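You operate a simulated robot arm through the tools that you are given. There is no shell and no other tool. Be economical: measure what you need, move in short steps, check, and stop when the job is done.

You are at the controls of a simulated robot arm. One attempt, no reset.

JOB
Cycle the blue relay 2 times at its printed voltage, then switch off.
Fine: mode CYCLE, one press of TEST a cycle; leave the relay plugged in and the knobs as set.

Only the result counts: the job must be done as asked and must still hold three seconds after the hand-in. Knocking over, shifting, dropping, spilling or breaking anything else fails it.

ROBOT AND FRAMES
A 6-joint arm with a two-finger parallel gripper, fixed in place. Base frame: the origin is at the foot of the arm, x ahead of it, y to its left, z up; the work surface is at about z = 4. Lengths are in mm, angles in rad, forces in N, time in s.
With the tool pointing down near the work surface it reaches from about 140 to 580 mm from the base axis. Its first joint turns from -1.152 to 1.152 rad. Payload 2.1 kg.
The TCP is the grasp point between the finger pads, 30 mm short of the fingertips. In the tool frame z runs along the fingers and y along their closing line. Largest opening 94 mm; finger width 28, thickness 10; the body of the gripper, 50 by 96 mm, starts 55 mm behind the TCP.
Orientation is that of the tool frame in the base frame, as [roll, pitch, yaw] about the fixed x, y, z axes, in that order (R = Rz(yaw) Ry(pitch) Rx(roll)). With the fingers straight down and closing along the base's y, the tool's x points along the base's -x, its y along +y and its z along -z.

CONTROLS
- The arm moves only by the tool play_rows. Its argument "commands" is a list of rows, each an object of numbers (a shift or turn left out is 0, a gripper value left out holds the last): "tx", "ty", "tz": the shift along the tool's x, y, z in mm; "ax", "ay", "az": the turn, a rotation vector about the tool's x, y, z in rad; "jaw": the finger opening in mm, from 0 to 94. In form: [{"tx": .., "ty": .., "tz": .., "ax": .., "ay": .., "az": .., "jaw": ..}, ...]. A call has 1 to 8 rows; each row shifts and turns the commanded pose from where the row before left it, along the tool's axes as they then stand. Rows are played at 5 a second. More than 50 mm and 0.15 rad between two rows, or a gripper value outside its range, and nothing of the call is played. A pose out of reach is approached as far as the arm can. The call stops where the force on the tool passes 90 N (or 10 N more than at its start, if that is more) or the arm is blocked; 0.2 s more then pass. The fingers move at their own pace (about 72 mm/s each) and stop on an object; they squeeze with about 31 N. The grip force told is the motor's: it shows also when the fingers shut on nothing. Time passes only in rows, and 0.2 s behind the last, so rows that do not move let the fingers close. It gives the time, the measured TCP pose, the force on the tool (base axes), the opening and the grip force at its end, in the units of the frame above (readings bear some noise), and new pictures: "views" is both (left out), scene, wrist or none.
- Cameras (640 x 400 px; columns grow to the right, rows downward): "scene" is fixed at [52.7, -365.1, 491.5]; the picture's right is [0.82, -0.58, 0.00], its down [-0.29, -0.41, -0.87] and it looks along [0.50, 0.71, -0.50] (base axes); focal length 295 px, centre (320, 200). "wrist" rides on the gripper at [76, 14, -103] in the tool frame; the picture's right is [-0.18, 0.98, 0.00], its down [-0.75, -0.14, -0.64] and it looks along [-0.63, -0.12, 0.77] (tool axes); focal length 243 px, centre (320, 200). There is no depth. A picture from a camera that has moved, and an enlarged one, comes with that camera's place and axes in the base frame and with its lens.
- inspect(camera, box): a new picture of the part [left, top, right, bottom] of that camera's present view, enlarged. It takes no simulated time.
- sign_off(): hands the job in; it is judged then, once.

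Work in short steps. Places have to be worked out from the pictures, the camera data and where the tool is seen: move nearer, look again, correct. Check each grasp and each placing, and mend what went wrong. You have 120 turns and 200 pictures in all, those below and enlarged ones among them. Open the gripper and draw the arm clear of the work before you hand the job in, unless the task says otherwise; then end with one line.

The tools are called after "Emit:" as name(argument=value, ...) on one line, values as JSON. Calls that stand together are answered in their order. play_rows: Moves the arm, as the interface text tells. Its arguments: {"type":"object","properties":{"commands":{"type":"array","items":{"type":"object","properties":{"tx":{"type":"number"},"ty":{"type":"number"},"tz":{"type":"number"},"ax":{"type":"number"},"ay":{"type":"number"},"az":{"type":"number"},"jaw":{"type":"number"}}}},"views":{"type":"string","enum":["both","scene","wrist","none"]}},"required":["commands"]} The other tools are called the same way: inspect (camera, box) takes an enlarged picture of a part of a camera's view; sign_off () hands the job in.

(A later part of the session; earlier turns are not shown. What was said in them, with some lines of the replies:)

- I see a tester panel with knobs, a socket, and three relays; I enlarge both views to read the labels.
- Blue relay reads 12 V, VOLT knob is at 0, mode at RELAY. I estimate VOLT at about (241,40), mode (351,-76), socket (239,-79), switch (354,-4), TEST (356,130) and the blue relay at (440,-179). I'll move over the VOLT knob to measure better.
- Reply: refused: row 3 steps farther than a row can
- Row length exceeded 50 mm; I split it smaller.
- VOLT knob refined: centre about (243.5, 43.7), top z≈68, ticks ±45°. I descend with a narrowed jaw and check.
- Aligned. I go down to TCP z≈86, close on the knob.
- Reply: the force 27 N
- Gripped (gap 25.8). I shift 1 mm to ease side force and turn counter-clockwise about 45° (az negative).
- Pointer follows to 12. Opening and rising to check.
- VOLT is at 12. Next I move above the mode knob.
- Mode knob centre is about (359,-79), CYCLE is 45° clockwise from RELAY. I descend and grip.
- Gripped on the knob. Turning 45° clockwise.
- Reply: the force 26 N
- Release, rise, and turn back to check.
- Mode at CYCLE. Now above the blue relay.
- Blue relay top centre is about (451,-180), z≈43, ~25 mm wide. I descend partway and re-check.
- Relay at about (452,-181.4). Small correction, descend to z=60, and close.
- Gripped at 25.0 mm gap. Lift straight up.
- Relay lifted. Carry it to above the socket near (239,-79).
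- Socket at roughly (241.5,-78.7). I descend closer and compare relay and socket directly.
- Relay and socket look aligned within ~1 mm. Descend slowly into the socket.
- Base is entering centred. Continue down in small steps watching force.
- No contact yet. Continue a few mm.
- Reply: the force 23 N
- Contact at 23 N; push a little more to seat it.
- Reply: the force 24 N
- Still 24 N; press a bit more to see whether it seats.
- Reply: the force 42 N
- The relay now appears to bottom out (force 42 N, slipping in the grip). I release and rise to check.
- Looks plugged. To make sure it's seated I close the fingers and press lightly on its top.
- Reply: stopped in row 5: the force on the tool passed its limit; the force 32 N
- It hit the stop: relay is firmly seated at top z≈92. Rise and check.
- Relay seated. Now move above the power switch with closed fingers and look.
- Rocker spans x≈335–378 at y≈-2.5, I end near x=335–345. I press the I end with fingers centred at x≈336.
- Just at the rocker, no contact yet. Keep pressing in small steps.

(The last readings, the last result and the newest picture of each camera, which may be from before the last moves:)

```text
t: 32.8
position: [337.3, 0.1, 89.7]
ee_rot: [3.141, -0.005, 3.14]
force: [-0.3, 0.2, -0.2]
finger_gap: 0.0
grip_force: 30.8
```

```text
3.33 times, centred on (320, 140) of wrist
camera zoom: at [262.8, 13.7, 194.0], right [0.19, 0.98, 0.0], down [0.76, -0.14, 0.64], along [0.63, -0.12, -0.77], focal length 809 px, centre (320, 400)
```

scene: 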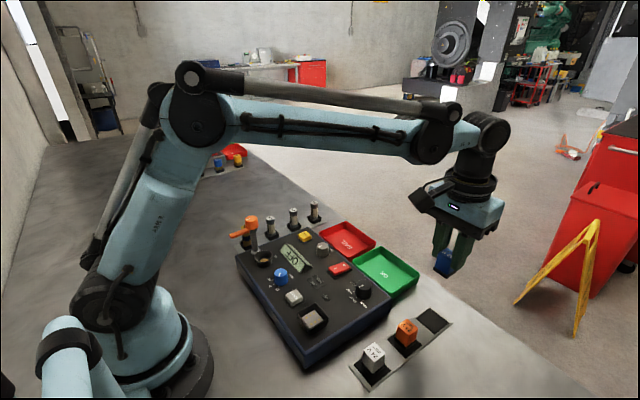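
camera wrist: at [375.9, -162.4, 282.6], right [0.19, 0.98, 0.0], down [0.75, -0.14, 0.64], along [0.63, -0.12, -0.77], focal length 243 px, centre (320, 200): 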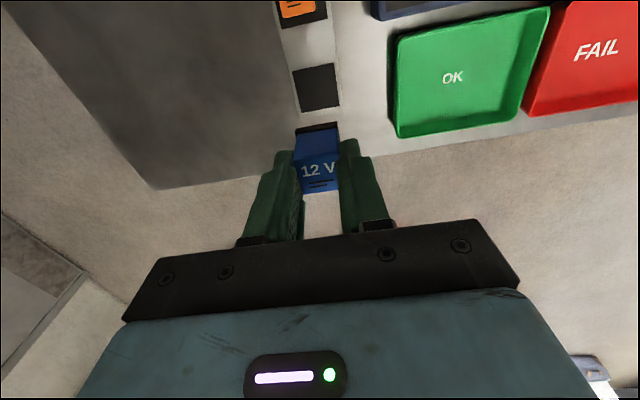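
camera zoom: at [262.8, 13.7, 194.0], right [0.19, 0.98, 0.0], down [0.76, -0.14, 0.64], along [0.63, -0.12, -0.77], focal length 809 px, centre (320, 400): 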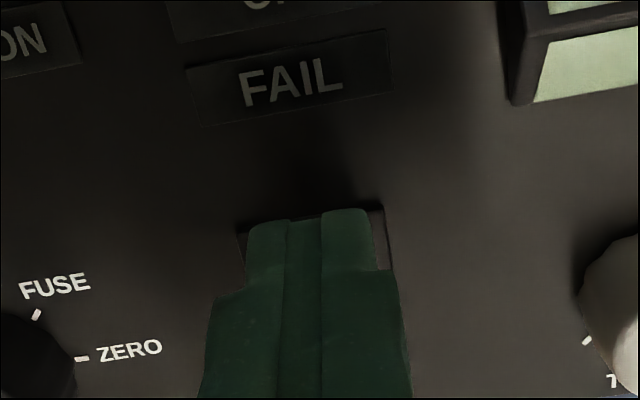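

Centred on the rocker's I end; keep pressing.

Emit:
play_rows(commands=[{"tz": 1.5}, {"tz": 1.5}, {}], views="none")

Emit:
inspect(camera="scene", box=[270, 220, 390, 295])

```text
t: 33.6
position: [337.6, -1.9, 87.2]
ee_rot: [3.14, -0.006, 3.139]
force: [-0.2, 0.1, -0.1]
finger_gap: 0.0
grip_force: 30.7
```

```text
5.33 times, centred on (330, 258) of scene
camera zoom: at [52.7, -365.1, 491.5], right [0.82, -0.58, 0.0], down [-0.29, -0.41, -0.87], along [0.5, 0.71, -0.5], focal length 1575 px, centre (267, -107)
```

zoom: 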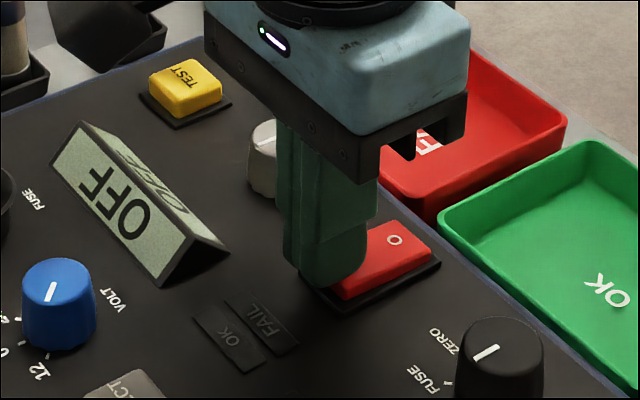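

Emit:
play_rows(commands=[{"tz": 1.5}, {"tz": 1.5}, {}], views="none")

Emit:
inspect(camera="scene", box=[270, 220, 390, 295])

```text
t: 34.4
position: [337.9, 0.6, 85.9]
ee_rot: [-3.139, -0.004, 3.139]
force: [-1.4, -0.5, 11.8]
finger_gap: 0.0
grip_force: 30.5
```

```text
5.33 times, centred on (330, 258) of scene
camera zoom: at [52.6, -365.1, 491.5], right [0.82, -0.58, 0.0], down [-0.29, -0.41, -0.87], along [0.5, 0.71, -0.5], focal length 1575 px, centre (267, -107)
```

zoom: 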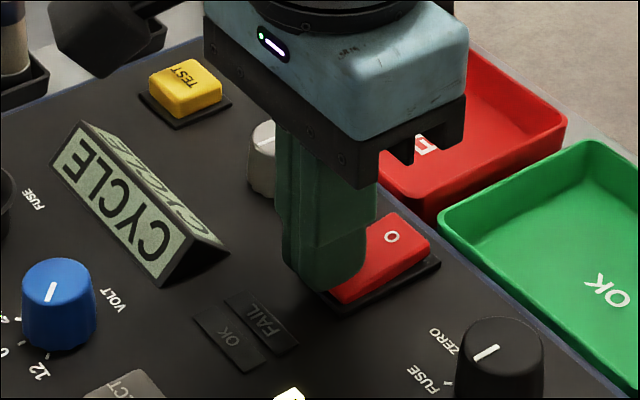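

Power is on: display reads CYCLE, ON lamp lit. Rise and go above TEST.

Emit:
play_rows(commands=[{"tz": -40}, {"tz": -30}, {"tx": -5, "ty": 45}, {"tx": -5, "ty": 45}, {"ty": 40}, {}], views="none")

Emit:
inspect(camera="wrist", box=[160, 0, 480, 200])

Emit:
inspect(camera="scene", box=[250, 210, 370, 330])

```text
t: 35.8
position: [349.3, 129.7, 150.9]
ee_rot: [3.141, -0.005, 3.14]
force: [0.3, 1.2, -0.1]
finger_gap: 0.2
grip_force: 31.6
```

```text
2.00 times, centred on (320, 100) of wrist
camera zoom: at [274.2, 144.2, 255.3], right [0.19, 0.98, 0.0], down [0.76, -0.14, 0.64], along [0.63, -0.12, -0.77], focal length 485 px, centre (320, 400)
```

zoom: 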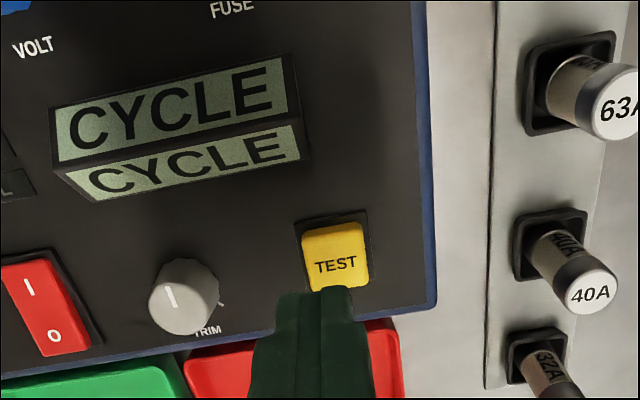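

```text
3.33 times, centred on (310, 270) of scene
camera zoom: at [52.7, -365.0, 491.5], right [0.82, -0.58, 0.0], down [-0.29, -0.41, -0.87], along [0.5, 0.71, -0.5], focal length 984 px, centre (353, -33)
```

zoom: 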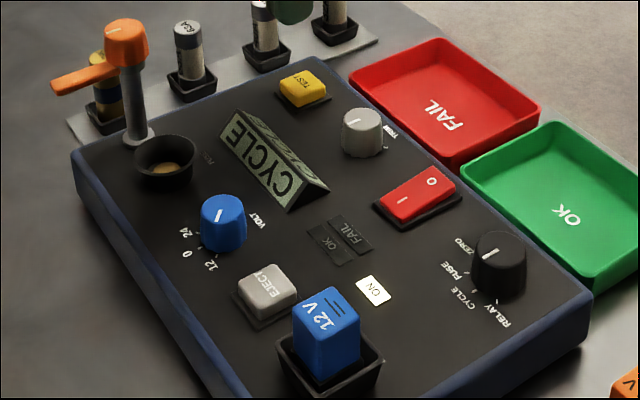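

TEST at about (360,134.5). Align and descend to just above it.

Emit:
play_rows(commands=[{"tx": -10.5, "ty": 4.5, "tz": 20}, {"tz": 25}, {"tz": 11}, {}], views="none")

Emit:
inspect(camera="scene", box=[265, 210, 345, 290])

Emit:
inspect(camera="wrist", box=[240, 80, 400, 200])

```text
t: 36.8
position: [358.4, 134.3, 97.3]
ee_rot: [3.141, -0.004, 3.14]
force: [0.2, 0.0, 0.6]
finger_gap: 0.0
grip_force: 30.8
```

```text
5.00 times, centred on (305, 250) of scene
camera zoom: at [52.7, -365.1, 491.5], right [0.82, -0.58, 0.0], down [-0.29, -0.41, -0.87], along [0.5, 0.71, -0.5], focal length 1476 px, centre (395, -50)
```

zoom: 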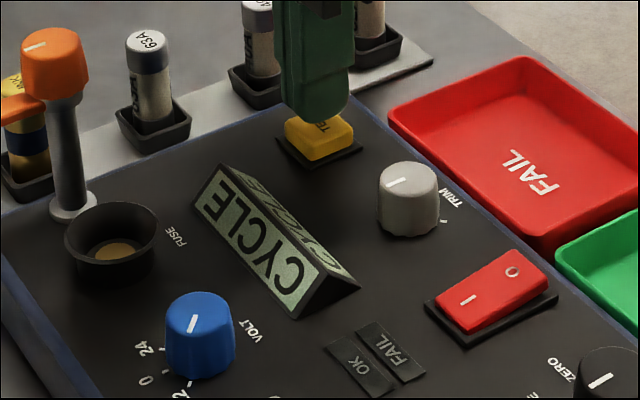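

```text
3.33 times, centred on (320, 140) of wrist
camera zoom: at [283.8, 148.5, 200.4], right [0.19, 0.98, 0.0], down [0.76, -0.14, 0.64], along [0.63, -0.12, -0.77], focal length 809 px, centre (320, 400)
```

zoom: 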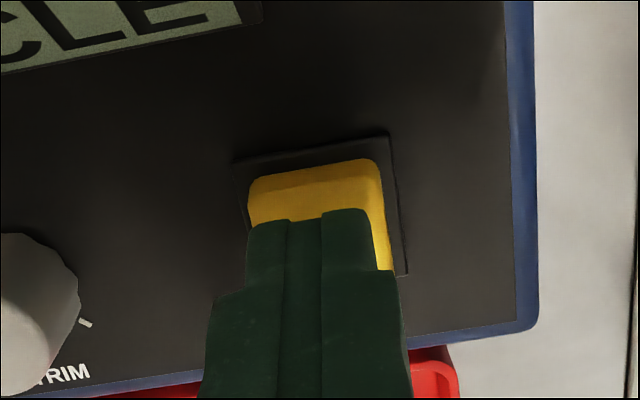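

Aligned over TEST. Descend steadily until force appears.

Emit:
play_rows(commands=[{"tz": 4, "ty": 1}, {"tz": 3}, {"tz": 2}, {}], views="none")

Emit:
inspect(camera="scene", box=[250, 210, 370, 330])

```text
t: 37.8
position: [357.2, 136.0, 88.6]
ee_rot: [-3.141, -0.004, 3.14]
force: [-0.1, 0.3, 0.9]
finger_gap: 0.0
grip_force: 30.9
```

```text
3.33 times, centred on (310, 270) of scene
camera zoom: at [52.7, -365.1, 491.5], right [0.82, -0.58, 0.0], down [-0.29, -0.41, -0.87], along [0.5, 0.71, -0.5], focal length 984 px, centre (353, -33)
```

zoom: 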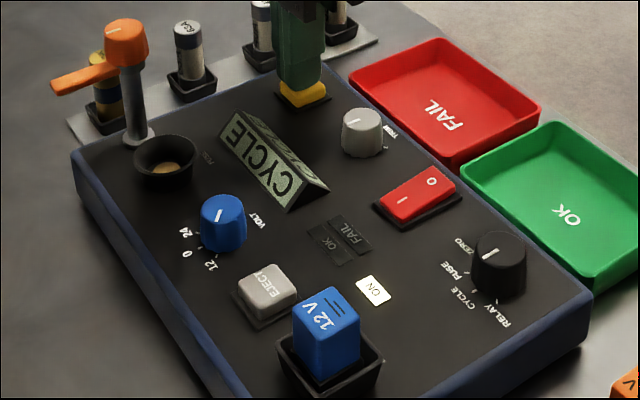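

No contact yet; continue.

Emit:
play_rows(commands=[{"tz": 2}, {"tz": 2}, {}], views="none")

Emit:
inspect(camera="scene", box=[250, 210, 370, 330])

```text
t: 38.6
position: [358.0, 134.9, 84.1]
ee_rot: [-3.141, -0.003, 3.141]
force: [0.9, 0.8, 2.8]
finger_gap: 0.1
grip_force: 30.6
```

```text
3.33 times, centred on (310, 270) of scene
camera zoom: at [52.7, -365.1, 491.5], right [0.82, -0.58, 0.0], down [-0.29, -0.41, -0.87], along [0.5, 0.71, -0.5], focal length 984 px, centre (353, -33)
```

zoom: 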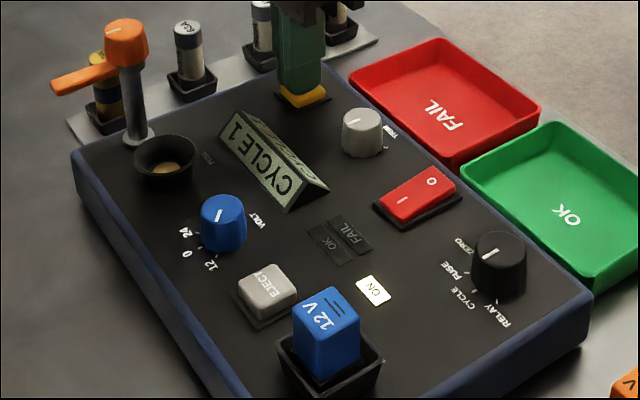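

Display reads CYCLE 1. Rise, wait, and check that it finishes.

Emit:
play_rows(commands=[{"tz": -12}, {}, {}, {}, {}], views="none")

Emit:
inspect(camera="scene", box=[250, 210, 370, 330])

```text
t: 39.8
position: [360.2, 134.8, 98.5]
ee_rot: [3.141, -0.005, 3.141]
force: [0.5, -0.9, 0.2]
finger_gap: 0.0
grip_force: 31.5
```

```text
3.33 times, centred on (310, 270) of scene
camera zoom: at [52.7, -365.1, 491.5], right [0.82, -0.58, 0.0], down [-0.29, -0.41, -0.87], along [0.5, 0.71, -0.5], focal length 984 px, centre (353, -33)
```

zoom: 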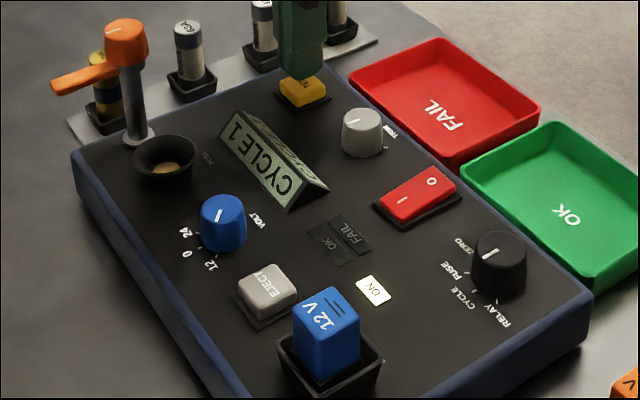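

Button released, count is 1. Second press, to the same depth.

Emit:
play_rows(commands=[{"tz": 6}, {"tz": 4}, {"tz": 2}, {}], views="none")

Emit:
inspect(camera="scene", box=[250, 210, 370, 330])

```text
t: 40.8
position: [357.6, 136.3, 84.8]
ee_rot: [3.141, -0.004, 3.139]
force: [1.3, -0.3, 2.1]
finger_gap: 0.0
grip_force: 30.8
```

```text
3.33 times, centred on (310, 270) of scene
camera zoom: at [52.7, -365.1, 491.5], right [0.82, -0.58, 0.0], down [-0.29, -0.41, -0.87], along [0.5, 0.71, -0.5], focal length 984 px, centre (353, -33)
```

zoom: 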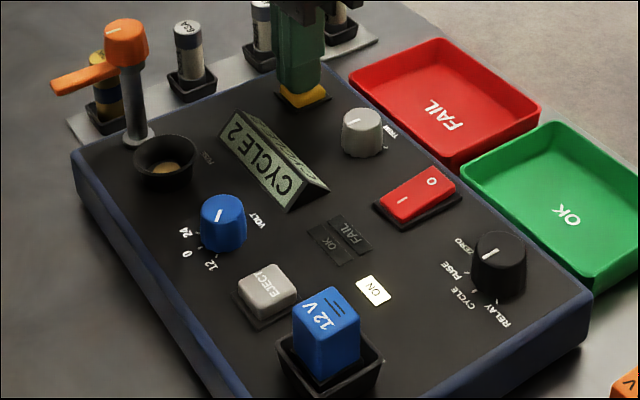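

CYCLE 2. Rise, wait, and move above the switch's O end (x≈380, y≈-1).

Emit:
play_rows(commands=[{"tz": -12}, {}, {"tz": -45}, {"tx": -7, "ty": -45}, {"tx": -7, "ty": -46}, {"tx": -6, "ty": -45}, {}], views="none")

Emit:
inspect(camera="wrist", box=[200, 40, 440, 190])

Emit:
inspect(camera="scene", box=[250, 210, 370, 330])

```text
t: 42.4
position: [373.3, -2.3, 141.0]
ee_rot: [-3.141, -0.004, 3.139]
force: [-0.5, 0.2, 0.2]
finger_gap: 0.4
grip_force: 31.2
```

```text
2.67 times, centred on (320, 115) of wrist
camera zoom: at [299.0, 11.6, 245.5], right [0.19, 0.98, 0.0], down [0.76, -0.14, 0.64], along [0.63, -0.12, -0.77], focal length 647 px, centre (320, 427)
```

zoom: 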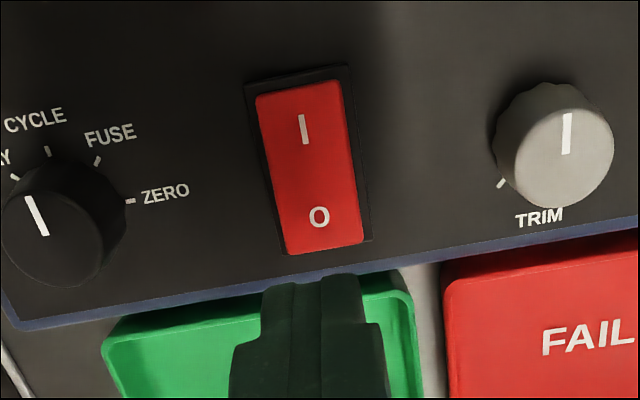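

```text
3.33 times, centred on (310, 270) of scene
camera zoom: at [52.7, -365.1, 491.5], right [0.82, -0.58, 0.0], down [-0.29, -0.41, -0.87], along [0.5, 0.71, -0.5], focal length 984 px, centre (353, -33)
```

zoom: 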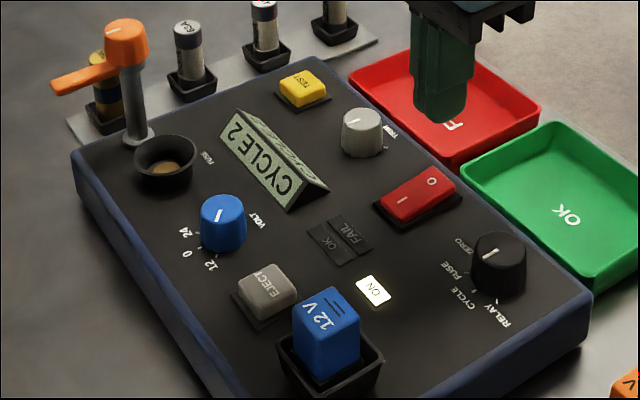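

O end edge is about x=382, y=-3. Descend to press it.

Emit:
play_rows(commands=[{"tx": -7, "tz": 20}, {"tz": 20}, {"tz": 5}, {"tz": 3}, {"tz": 2}, {}], views="none")

Emit:
inspect(camera="scene", box=[270, 220, 390, 295])

```text
t: 43.8
position: [384.7, -1.0, 93.4]
ee_rot: [3.141, -0.005, 3.141]
force: [0.9, -0.3, -0.7]
finger_gap: 0.1
grip_force: 30.9
```

```text
5.33 times, centred on (330, 258) of scene
camera zoom: at [52.7, -365.1, 491.5], right [0.82, -0.58, 0.0], down [-0.29, -0.41, -0.87], along [0.5, 0.71, -0.5], focal length 1575 px, centre (267, -107)
```

zoom: 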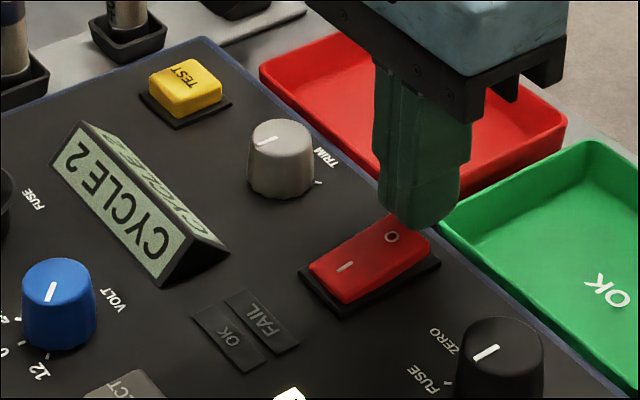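

Move 3 mm back and continue down.

Emit:
play_rows(commands=[{"tx": 3}, {"tz": 3}, {"tz": 3}, {"tz": 2}, {}], views="none")

Emit:
inspect(camera="scene", box=[270, 220, 390, 295])

```text
t: 45.0
position: [383.2, -1.0, 84.1]
ee_rot: [-3.141, -0.008, 3.139]
force: [-0.8, 1.2, -0.3]
finger_gap: 0.0
grip_force: 30.5
```

```text
5.33 times, centred on (330, 258) of scene
camera zoom: at [52.7, -365.1, 491.5], right [0.82, -0.58, 0.0], down [-0.29, -0.41, -0.87], along [0.5, 0.71, -0.5], focal length 1575 px, centre (267, -107)
```

zoom: 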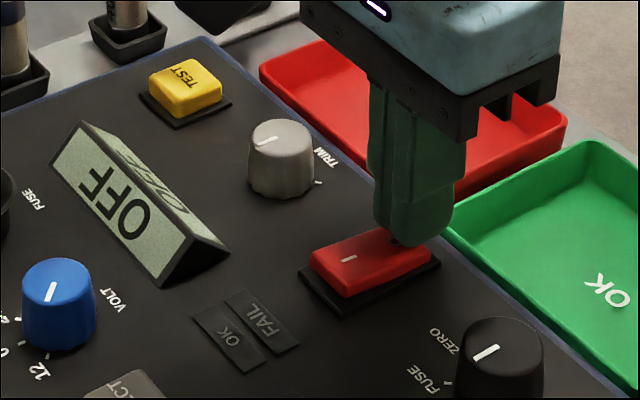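

Display reads OFF. Rise, open the gripper and draw clear.

Emit:
play_rows(commands=[{"tz": -40}, {"tz": -45}, {"tz": -45}, {"tz": -45, "jaw": 90}, {"tx": 30}, {"tx": 30}, {}, {}], views="scene")

Emit:
inspect(camera="scene", box=[220, 190, 460, 390])

```text
t: 46.8
position: [325.8, -2.2, 257.6]
ee_rot: [-3.141, -0.004, 3.14]
force: [0.6, 0.5, 1.0]
finger_gap: 89.9
grip_force: 0.0
```

scene: 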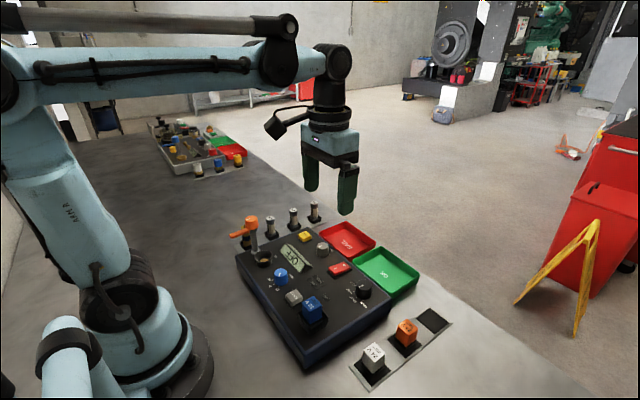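

```text
2.00 times, centred on (340, 290) of scene
camera zoom: at [52.7, -365.1, 491.5], right [0.82, -0.58, 0.0], down [-0.29, -0.41, -0.87], along [0.5, 0.71, -0.5], focal length 590 px, centre (280, 20)
```

zoom: 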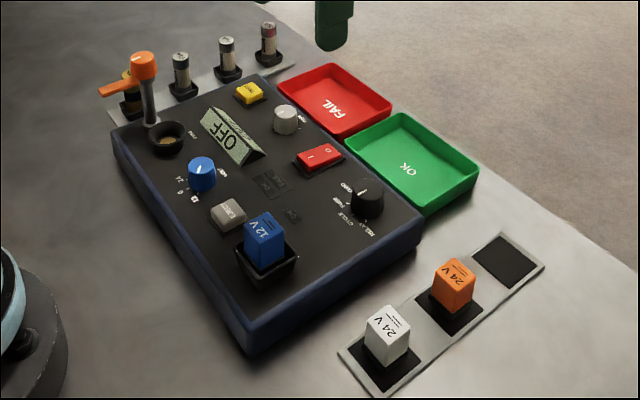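

The tester is off, the relay is still plugged in, and the knobs stand as set; nothing else has moved. Handing in.

Emit:
sign_off()

```text
The job is handed in.
```

The blue relay was cycled 2 times at its printed 12 V in CYCLE mode. The tester is now off, with the relay still plugged in and the knobs left as set.
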